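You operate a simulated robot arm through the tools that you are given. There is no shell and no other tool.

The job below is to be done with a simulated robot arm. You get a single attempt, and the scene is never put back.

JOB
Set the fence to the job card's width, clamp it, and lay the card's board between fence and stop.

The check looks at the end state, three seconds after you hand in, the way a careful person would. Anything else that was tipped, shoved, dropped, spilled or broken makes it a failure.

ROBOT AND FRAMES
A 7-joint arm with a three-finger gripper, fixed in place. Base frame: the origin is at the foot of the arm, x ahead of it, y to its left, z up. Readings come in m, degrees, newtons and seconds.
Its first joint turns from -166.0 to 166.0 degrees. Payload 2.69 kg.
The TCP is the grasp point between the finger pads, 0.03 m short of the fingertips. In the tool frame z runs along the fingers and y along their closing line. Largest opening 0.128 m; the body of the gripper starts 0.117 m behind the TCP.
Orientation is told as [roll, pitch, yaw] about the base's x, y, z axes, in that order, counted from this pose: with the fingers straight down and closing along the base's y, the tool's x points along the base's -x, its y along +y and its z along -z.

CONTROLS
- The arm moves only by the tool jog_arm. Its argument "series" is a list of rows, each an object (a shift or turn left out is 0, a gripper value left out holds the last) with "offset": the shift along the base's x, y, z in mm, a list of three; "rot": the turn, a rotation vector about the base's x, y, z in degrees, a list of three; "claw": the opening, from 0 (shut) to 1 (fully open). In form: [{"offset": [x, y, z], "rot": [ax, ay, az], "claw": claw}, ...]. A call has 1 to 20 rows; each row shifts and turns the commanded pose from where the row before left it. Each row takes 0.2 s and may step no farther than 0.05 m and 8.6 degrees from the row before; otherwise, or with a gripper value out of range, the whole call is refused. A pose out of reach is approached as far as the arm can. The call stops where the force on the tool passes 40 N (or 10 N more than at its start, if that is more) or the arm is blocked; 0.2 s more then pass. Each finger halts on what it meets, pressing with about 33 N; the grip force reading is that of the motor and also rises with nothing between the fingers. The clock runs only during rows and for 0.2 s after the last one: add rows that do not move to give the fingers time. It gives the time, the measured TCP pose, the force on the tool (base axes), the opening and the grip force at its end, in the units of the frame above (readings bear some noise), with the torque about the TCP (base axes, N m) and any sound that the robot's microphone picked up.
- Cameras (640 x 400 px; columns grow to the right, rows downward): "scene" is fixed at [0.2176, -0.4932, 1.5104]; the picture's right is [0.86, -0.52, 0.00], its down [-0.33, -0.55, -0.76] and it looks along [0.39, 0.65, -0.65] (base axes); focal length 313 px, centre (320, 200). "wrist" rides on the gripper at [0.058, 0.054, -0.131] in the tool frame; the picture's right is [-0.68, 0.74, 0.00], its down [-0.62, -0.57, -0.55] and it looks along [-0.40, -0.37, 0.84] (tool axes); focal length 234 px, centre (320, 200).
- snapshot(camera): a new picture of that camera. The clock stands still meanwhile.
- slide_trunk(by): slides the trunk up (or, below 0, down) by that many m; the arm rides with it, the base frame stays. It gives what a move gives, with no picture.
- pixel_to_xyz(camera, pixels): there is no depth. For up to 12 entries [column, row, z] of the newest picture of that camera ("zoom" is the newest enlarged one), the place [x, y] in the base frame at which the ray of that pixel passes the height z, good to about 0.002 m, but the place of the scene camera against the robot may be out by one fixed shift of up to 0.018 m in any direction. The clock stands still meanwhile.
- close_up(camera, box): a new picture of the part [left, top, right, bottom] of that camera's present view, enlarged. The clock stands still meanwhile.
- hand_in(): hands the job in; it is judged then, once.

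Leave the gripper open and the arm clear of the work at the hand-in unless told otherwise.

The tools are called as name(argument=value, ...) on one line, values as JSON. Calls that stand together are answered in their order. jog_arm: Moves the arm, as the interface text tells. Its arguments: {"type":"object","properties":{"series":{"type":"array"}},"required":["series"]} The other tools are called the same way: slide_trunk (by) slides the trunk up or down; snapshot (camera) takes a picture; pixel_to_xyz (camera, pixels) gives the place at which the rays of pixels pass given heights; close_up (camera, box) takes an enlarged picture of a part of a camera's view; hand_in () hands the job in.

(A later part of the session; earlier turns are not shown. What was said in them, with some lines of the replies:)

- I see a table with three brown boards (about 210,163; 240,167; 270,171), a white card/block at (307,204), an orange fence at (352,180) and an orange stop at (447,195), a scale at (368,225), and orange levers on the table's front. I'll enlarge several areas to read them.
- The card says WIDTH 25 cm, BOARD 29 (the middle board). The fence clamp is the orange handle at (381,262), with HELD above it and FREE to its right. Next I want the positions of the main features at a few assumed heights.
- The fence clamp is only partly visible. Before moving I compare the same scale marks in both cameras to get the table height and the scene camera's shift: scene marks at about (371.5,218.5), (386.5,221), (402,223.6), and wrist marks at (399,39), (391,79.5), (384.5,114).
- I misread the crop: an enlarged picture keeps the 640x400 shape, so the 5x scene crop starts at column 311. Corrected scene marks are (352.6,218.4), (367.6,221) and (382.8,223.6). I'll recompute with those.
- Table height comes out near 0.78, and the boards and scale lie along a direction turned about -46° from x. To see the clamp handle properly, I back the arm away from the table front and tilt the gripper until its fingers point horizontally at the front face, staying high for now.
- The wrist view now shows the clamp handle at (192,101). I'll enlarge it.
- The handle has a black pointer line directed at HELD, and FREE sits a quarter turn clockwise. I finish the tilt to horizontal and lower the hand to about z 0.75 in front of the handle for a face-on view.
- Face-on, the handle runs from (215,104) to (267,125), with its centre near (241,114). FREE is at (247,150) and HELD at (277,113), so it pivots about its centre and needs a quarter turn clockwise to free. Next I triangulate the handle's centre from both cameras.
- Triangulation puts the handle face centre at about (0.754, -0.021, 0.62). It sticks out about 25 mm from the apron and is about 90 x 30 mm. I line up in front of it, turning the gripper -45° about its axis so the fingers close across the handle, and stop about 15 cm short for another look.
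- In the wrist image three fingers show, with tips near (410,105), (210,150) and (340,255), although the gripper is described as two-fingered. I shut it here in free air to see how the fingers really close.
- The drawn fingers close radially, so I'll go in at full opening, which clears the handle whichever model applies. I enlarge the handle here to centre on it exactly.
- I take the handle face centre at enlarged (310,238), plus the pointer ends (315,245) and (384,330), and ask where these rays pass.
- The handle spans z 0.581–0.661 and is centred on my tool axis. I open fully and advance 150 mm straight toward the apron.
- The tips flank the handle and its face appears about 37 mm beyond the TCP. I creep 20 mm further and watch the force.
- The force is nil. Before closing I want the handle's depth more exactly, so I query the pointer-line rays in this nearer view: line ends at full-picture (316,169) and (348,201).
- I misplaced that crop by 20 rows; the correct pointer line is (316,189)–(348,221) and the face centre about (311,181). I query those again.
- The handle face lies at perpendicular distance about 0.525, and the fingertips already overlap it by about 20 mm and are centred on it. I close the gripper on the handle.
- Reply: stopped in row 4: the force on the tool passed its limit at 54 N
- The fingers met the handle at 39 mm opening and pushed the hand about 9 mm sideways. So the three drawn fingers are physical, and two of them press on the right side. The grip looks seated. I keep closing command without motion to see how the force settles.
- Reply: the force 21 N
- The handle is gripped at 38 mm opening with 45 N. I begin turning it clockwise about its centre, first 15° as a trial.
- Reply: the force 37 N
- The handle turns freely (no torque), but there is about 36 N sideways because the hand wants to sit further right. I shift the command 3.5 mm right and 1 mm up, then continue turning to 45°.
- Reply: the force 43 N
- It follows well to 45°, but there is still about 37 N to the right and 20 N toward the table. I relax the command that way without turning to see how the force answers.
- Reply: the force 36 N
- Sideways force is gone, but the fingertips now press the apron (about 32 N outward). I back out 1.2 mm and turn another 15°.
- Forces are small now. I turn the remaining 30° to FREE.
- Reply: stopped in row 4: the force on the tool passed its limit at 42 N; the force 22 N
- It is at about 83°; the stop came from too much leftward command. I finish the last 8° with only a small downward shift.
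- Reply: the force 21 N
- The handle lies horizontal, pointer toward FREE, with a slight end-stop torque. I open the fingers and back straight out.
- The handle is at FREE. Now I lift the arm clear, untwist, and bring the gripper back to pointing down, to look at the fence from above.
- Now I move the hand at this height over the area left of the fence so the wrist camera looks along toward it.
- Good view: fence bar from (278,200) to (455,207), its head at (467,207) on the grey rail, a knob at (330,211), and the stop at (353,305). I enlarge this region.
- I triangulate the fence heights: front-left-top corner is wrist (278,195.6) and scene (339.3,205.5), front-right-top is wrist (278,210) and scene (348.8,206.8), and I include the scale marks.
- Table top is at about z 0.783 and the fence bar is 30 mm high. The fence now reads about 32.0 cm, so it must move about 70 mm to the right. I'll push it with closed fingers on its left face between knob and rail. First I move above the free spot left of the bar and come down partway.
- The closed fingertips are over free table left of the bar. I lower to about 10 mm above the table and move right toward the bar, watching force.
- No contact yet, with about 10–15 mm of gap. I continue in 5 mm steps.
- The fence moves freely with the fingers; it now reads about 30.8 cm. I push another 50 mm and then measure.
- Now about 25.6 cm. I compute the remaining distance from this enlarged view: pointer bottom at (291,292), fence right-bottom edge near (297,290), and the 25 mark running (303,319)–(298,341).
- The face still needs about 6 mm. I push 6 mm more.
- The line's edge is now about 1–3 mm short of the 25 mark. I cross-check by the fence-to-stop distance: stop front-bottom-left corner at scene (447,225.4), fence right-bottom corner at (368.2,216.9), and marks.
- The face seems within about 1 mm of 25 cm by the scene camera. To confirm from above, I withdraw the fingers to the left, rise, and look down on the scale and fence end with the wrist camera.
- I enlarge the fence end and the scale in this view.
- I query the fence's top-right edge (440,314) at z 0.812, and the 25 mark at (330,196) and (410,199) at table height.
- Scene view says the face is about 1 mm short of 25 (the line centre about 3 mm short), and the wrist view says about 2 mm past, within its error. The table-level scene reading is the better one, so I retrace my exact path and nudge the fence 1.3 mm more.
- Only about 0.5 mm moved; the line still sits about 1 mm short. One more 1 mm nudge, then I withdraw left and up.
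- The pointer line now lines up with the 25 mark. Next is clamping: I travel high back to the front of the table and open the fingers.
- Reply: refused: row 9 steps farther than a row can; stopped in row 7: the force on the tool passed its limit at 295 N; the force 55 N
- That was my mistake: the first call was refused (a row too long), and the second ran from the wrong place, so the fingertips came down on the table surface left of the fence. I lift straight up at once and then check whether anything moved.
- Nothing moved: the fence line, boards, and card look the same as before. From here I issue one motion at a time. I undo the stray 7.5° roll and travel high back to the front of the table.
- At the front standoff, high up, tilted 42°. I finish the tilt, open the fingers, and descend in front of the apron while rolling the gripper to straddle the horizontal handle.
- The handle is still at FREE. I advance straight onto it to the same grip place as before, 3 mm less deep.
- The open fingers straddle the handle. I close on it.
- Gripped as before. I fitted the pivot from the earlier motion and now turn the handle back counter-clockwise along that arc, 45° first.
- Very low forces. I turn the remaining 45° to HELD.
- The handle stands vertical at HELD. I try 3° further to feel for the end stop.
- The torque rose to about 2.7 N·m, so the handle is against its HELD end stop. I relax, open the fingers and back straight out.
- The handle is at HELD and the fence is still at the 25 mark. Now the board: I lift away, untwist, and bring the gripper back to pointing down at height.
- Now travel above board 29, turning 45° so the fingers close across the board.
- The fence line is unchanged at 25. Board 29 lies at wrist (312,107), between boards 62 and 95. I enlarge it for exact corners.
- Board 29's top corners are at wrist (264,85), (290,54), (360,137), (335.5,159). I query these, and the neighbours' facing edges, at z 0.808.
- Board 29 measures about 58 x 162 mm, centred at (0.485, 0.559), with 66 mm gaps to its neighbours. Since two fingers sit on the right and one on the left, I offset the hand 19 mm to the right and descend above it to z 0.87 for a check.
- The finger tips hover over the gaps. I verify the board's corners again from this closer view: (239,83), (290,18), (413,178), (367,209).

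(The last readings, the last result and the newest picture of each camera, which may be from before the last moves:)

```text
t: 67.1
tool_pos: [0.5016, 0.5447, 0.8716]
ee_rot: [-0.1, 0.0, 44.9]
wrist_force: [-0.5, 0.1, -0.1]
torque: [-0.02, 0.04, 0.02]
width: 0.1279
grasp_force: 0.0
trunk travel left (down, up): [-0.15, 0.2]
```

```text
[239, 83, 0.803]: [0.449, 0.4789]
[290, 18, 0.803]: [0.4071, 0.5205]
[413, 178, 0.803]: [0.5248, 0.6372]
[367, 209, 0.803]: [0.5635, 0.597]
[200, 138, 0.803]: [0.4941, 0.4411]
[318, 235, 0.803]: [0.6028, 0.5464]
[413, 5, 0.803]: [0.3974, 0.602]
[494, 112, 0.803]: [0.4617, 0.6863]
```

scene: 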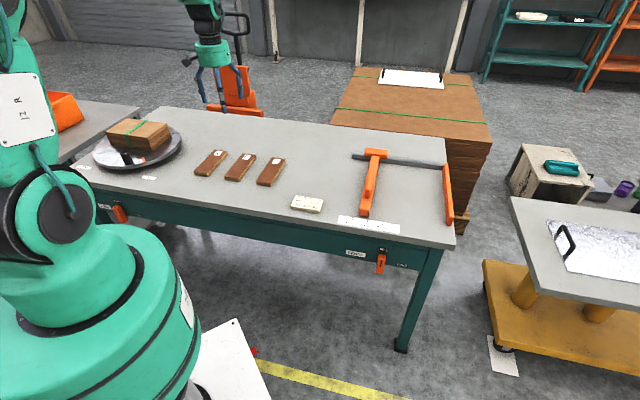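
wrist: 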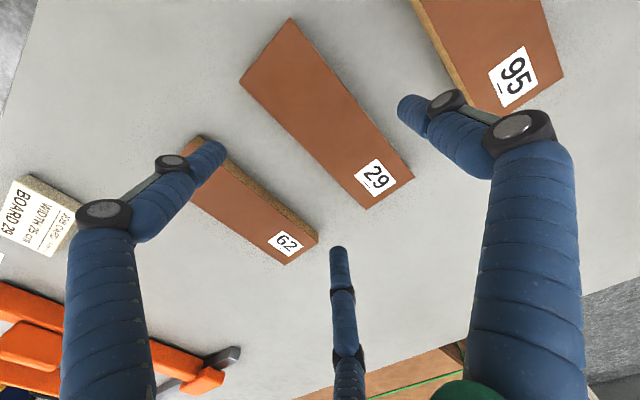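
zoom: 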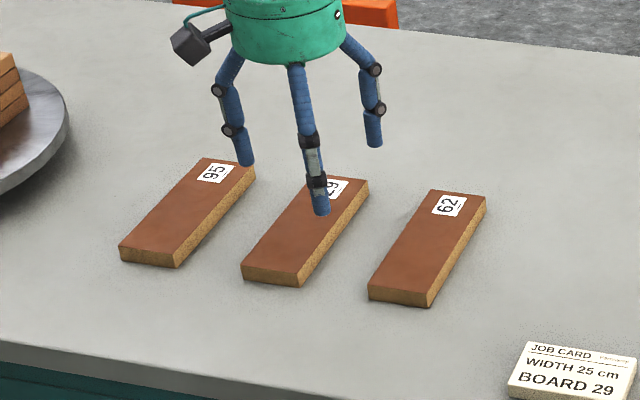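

Confirmed. I lower to fingertips about 6 mm above the table, flanking board 29.

jog_arm(series=[{"offset": [-1.4, 1.4, -15]}, {"offset": [0, 0, -15]}, {"offset": [0, 0, -12]}, {"offset": [0, 0, -9]}, {}])

snapshot(camera="wrist")

close_up(camera="scene", box=[180, 110, 308, 210])

```text
t: 68.3
tool_pos: [0.4982, 0.5461, 0.8214]
ee_rot: [-0.2, 0.0, 45.0]
wrist_force: [0.6, 0.2, 0.0]
torque: [0.02, -0.04, 0.0]
width: 0.1278
grasp_force: 0.0
trunk travel left (down, up): [-0.15, 0.2]
```

```text
taken
```

wrist: 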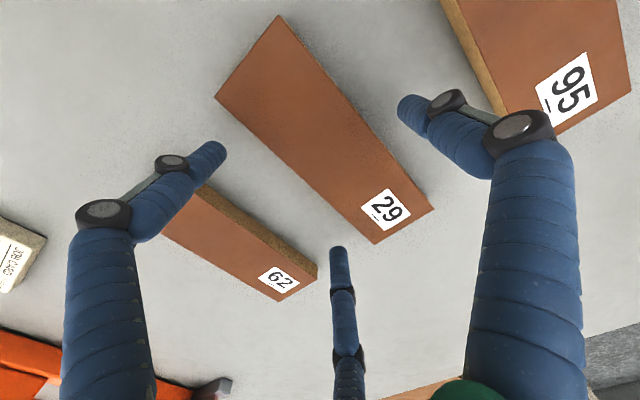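

```text
4.00 times, centred on (244, 160) of scene
```

zoom: 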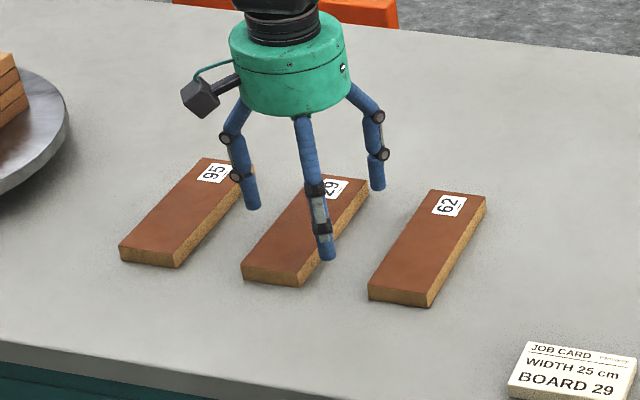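

All three fingertips stand in the gaps. I close slowly on the board.

jog_arm(series=[{"claw": 0.9}, {"claw": 0.82}, {"claw": 0.76}, {"claw": 0.72}, {"claw": 0.68}, {"claw": 0.64}, {"claw": 0.6}, {"claw": 0.55}, {}])

snapshot(camera="wrist")

close_up(camera="scene", box=[180, 110, 308, 210])

```text
t: 70.3
tool_pos: [0.4987, 0.5453, 0.823]
ee_rot: [-0.2, 0.0, 44.9]
wrist_force: [-1.0, 1.3, 4.3]
torque: [0.02, 0.15, 0.02]
width: 0.0841
grasp_force: 32.8
trunk travel left (down, up): [-0.15, 0.2]
```

```text
taken
```

wrist: 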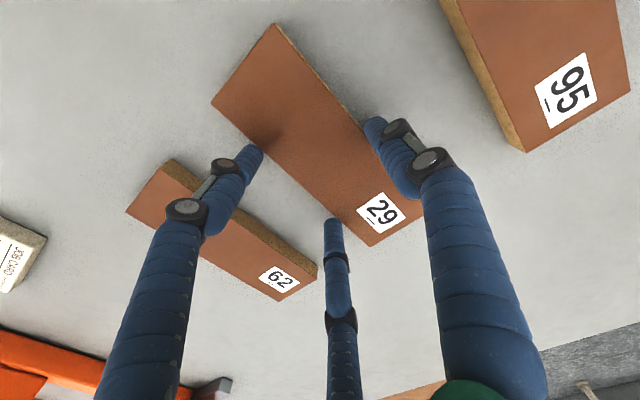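

```text
4.00 times, centred on (244, 160) of scene
```

zoom: 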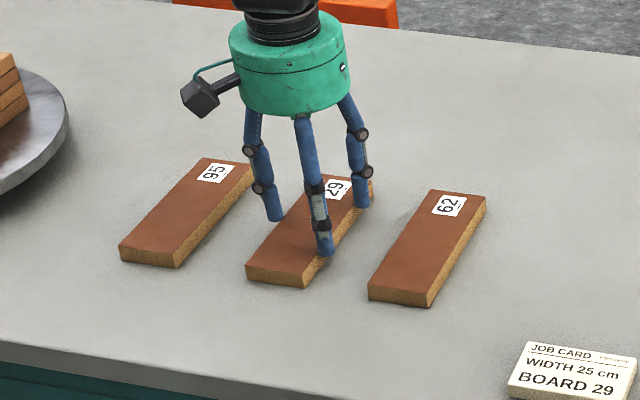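

Gripped at 84 mm opening with 33 N. I lift 30 mm slowly and check.

jog_arm(series=[{"claw": 0.4}, {"offset": [0, 0, 5]}, {"offset": [0, 0, 10]}, {"offset": [0, 0, 15]}, {}])

snapshot(camera="wrist")

close_up(camera="scene", box=[180, 110, 308, 210])

```text
t: 71.5
tool_pos: [0.4996, 0.5437, 0.8522]
ee_rot: [-0.1, 0.0, 44.9]
wrist_force: [-0.4, 0.1, -2.1]
torque: [0.01, -0.03, 0.01]
width: 0.084
grasp_force: 32.8
trunk travel left (down, up): [-0.15, 0.2]
```

```text
taken
```

wrist: 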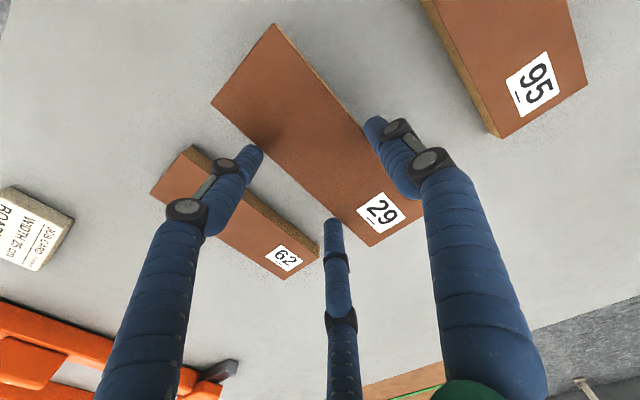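

```text
4.00 times, centred on (244, 160) of scene
```

zoom: 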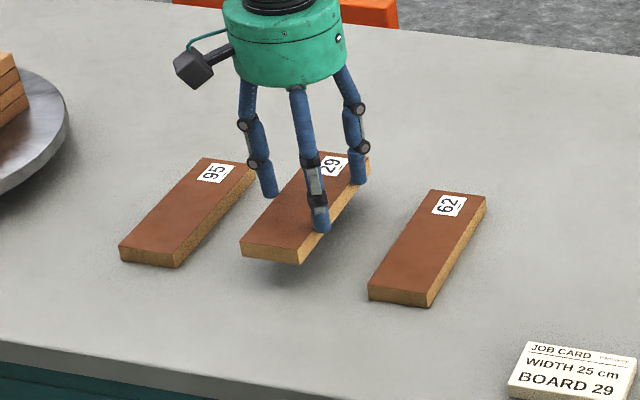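

The board hangs level. I raise to z 0.96 and carry it over the fence to above the middle of the 25 cm gap.

jog_arm(series=[{"offset": [0, 0, 36]}, {"offset": [0, 0, 36]}, {"offset": [0, 0, 36]}, {"offset": [15, -17, 0]}, {"offset": [28.5, -32, 0]}, {"offset": [28.5, -32, 0]}, {"offset": [28.5, -32, 0]}, {"offset": [28.5, -32, 0]}, {"offset": [28.5, -32, 0]}, {"offset": [28.5, -32, 0]}, {"offset": [28.5, -32, 0]}, {"offset": [28.5, -32, 0]}, {"offset": [28.5, -32, 0]}, {"offset": [28.5, -32, 0]}, {"offset": [28.5, -32, 0]}, {"offset": [28.5, -32, 0]}, {"offset": [28.5, -32, 0]}, {"offset": [28.5, -32, 0]}, {"offset": [15, -17.5, 0]}, {}])

snapshot(camera="wrist")

snapshot(camera="scene")

```text
t: 75.7
tool_pos: [0.9272, 0.0628, 0.9585]
ee_rot: [-0.2, 0.1, 45.0]
wrist_force: [0.2, -0.3, -1.6]
torque: [0.04, 0.03, 0.0]
width: 0.0838
grasp_force: 32.6
trunk travel left (down, up): [-0.15, 0.2]
```

```text
taken
```

wrist: 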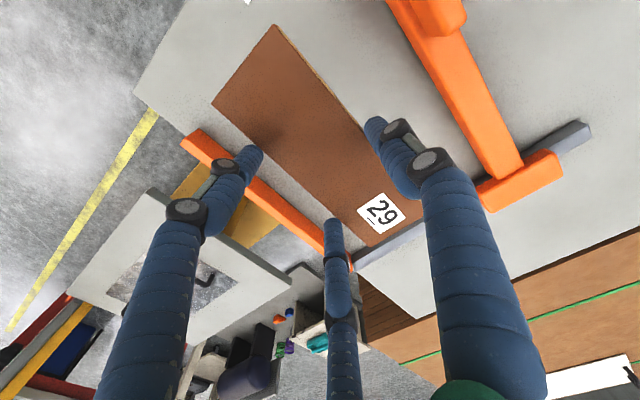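

```text
taken
```

scene: 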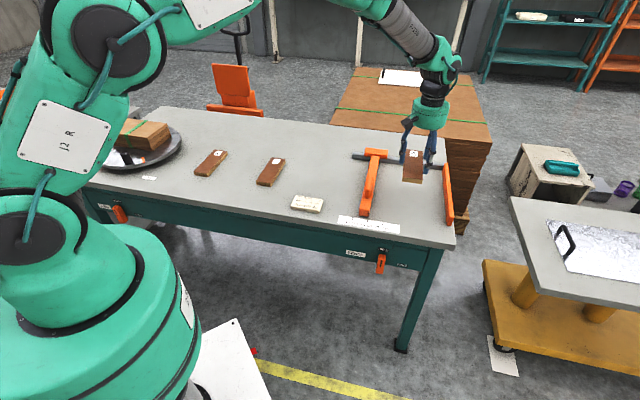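

The board is above the gap between fence and stop. I lower to 4 cm above its resting height and look.

jog_arm(series=[{"offset": [0, 0, -25]}, {"offset": [0, 0, -25]}, {"offset": [0, 0, -25]}, {"offset": [0, 0, -20]}, {}])

snapshot(camera="wrist")

close_up(camera="scene", box=[330, 120, 490, 240])

```text
t: 76.9
tool_pos: [0.9277, 0.0639, 0.8647]
ee_rot: [-0.2, 0.0, 44.9]
wrist_force: [0.8, -0.3, -1.7]
torque: [-0.03, 0.01, 0.02]
width: 0.0839
grasp_force: 32.8
trunk travel left (down, up): [-0.15, 0.2]
```

```text
taken
```

wrist: 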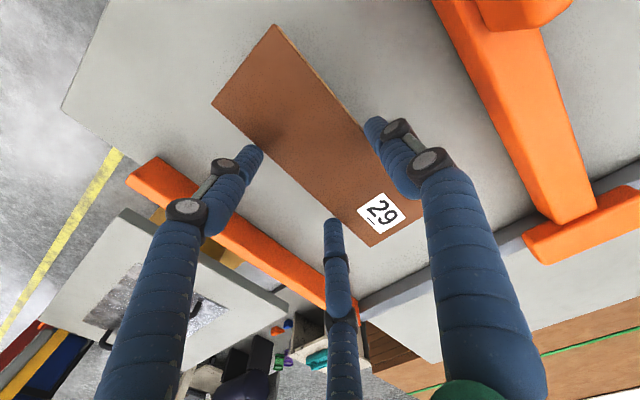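

```text
3.33 times, centred on (410, 180) of scene
```

zoom: 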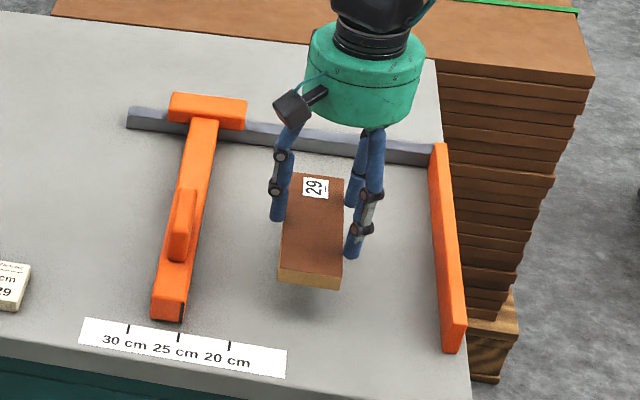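

Clear on both sides. I lower the rest of the way gently until the board rests on the table.

jog_arm(series=[{"offset": [0, 0, -15]}, {"offset": [0, 0, -13]}, {"offset": [0, 0, -7]}, {"offset": [0, 0, -3]}, {"offset": [0, 0, -2]}, {}])

close_up(camera="scene", box=[380, 150, 460, 210])

```text
t: 78.3
tool_pos: [0.9274, 0.0624, 0.824]
ee_rot: [-0.3, 0.0, 44.9]
wrist_force: [1.2, -0.6, -1.5]
torque: [0.01, -0.02, -0.04]
width: 0.0839
grasp_force: 33.2
trunk travel left (down, up): [-0.15, 0.2]
```

```text
6.67 times, centred on (420, 180) of scene
```

zoom: 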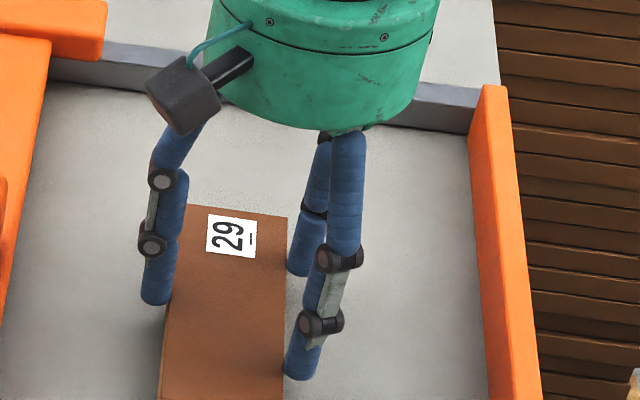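

Still carrying the weight (Fz -1.5 N), so it is just off the table. I go down another 2 mm in small steps.

jog_arm(series=[{"offset": [0, 0, -1]}, {"offset": [0, 0, -1]}, {}])

```text
t: 79.1
tool_pos: [0.9273, 0.0626, 0.8216]
ee_rot: [-0.3, 0.0, 44.9]
wrist_force: [-1.0, -0.8, 2.0]
torque: [0.15, 0.12, 0.06]
width: 0.0838
grasp_force: 32.8
trunk travel left (down, up): [-0.15, 0.2]
```

The board has touched down (Fz turned to +2 N). I open slowly, then rise straight up.

jog_arm(series=[{"claw": 0.7}, {"claw": 0.78}, {"claw": 0.88}, {"claw": 1.0}, {"claw": 1.0}, {"offset": [0, 0, 10]}, {"offset": [0, 0, 25]}, {"offset": [0, 0, 40]}, {"offset": [0, 0, 40]}, {"offset": [0, 0, 40]}, {"offset": [0, 0, 40]}, {}])

snapshot(camera="wrist")

close_up(camera="scene", box=[330, 120, 490, 240])

```text
t: 81.7
tool_pos: [0.9279, 0.0616, 1.0161]
ee_rot: [-0.2, 0.0, 45.0]
wrist_force: [1.5, -0.1, -0.1]
torque: [0.03, -0.04, 0.01]
width: 0.1278
grasp_force: 0.1
trunk travel left (down, up): [-0.15, 0.2]
```

```text
taken
```

wrist: 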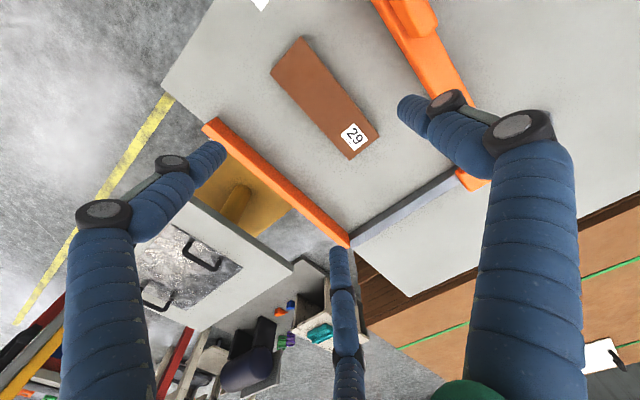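

```text
3.33 times, centred on (410, 180) of scene
```

zoom: 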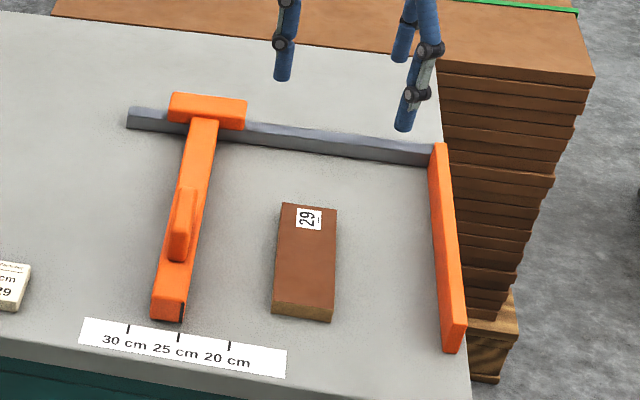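

The board lies flat between fence and stop. I withdraw the arm up and away from the table and take a final look.

jog_arm(series=[{"offset": [0, 0, 40]}, {"offset": [0, 0, 40]}, {"offset": [-40, -20, 0]}, {"offset": [-40, -20, 0]}, {"offset": [-40, -20, 0]}, {"offset": [-40, -20, 0]}, {"offset": [-40, -20, 0]}, {"offset": [-40, -20, 0]}, {"offset": [-40, -20, 0]}, {"offset": [-40, -20, 0]}, {}])

snapshot(camera="scene")

close_up(camera="scene", box=[340, 195, 404, 275])

close_up(camera="scene", box=[70, 110, 330, 230])

```text
t: 84.1
tool_pos: [0.6031, -0.0989, 1.0974]
ee_rot: [-0.1, -0.1, 44.9]
wrist_force: [-0.8, -0.2, 0.8]
torque: [0.0, -0.09, -0.04]
width: 0.128
grasp_force: 0.0
trunk travel left (down, up): [-0.15, 0.2]
```

```text
taken
```

scene: 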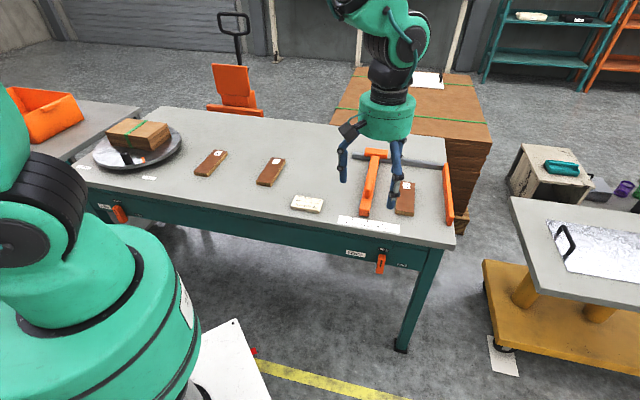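

```text
5.00 times, centred on (372, 235) of scene
```

zoom: 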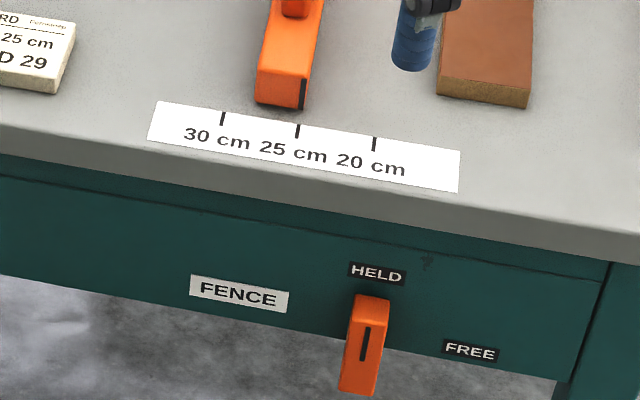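

```text
2.46 times, centred on (200, 170) of scene
```

zoom: 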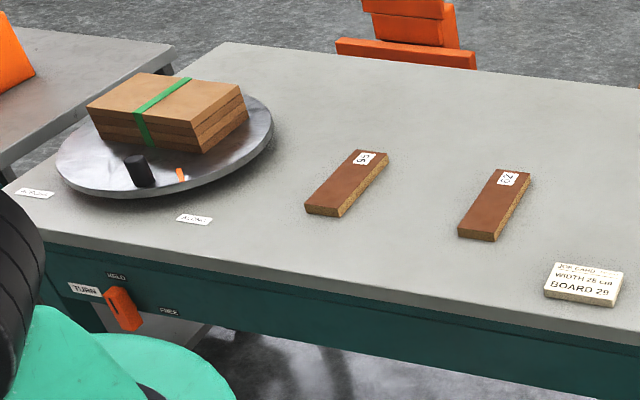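

Final check: the fence line is at the 25 mark, the clamp handle is at HELD, and board 29 lies flat between fence and stop. The other boards, the card and the turntable are where they were. The gripper is open and the arm is clear in front of the table, so I hand in.

hand_in()

```text
The job is handed in.
```

The fence is set to the card's 25 cm and clamped, and board 29 lies flat between the fence and the stop. I handed the job in with the gripper open and the arm clear of the table; no verdict has come back yet.

- **Fence width:** the pointer line sits on the 25 mark in the scene camera. My camera measurements put the face within a few millimetres of 25 cm.
- **Clamp:** the handle is turned to HELD and I felt it reach its end stop. The fence did not move when clamped.
- **Mistake on the way:** one motion ran from the wrong position because I sent it together with a move that was refused. The closed fingertips came down on the bare table left of the fence, with a peak of 295 N. I saw no change afterwards in the fence, boards or card. I did not look closely at the spot on the table where they landed.

Boards 95 and 62, the job card, the turntable and its TURN handle look as they did at the start.
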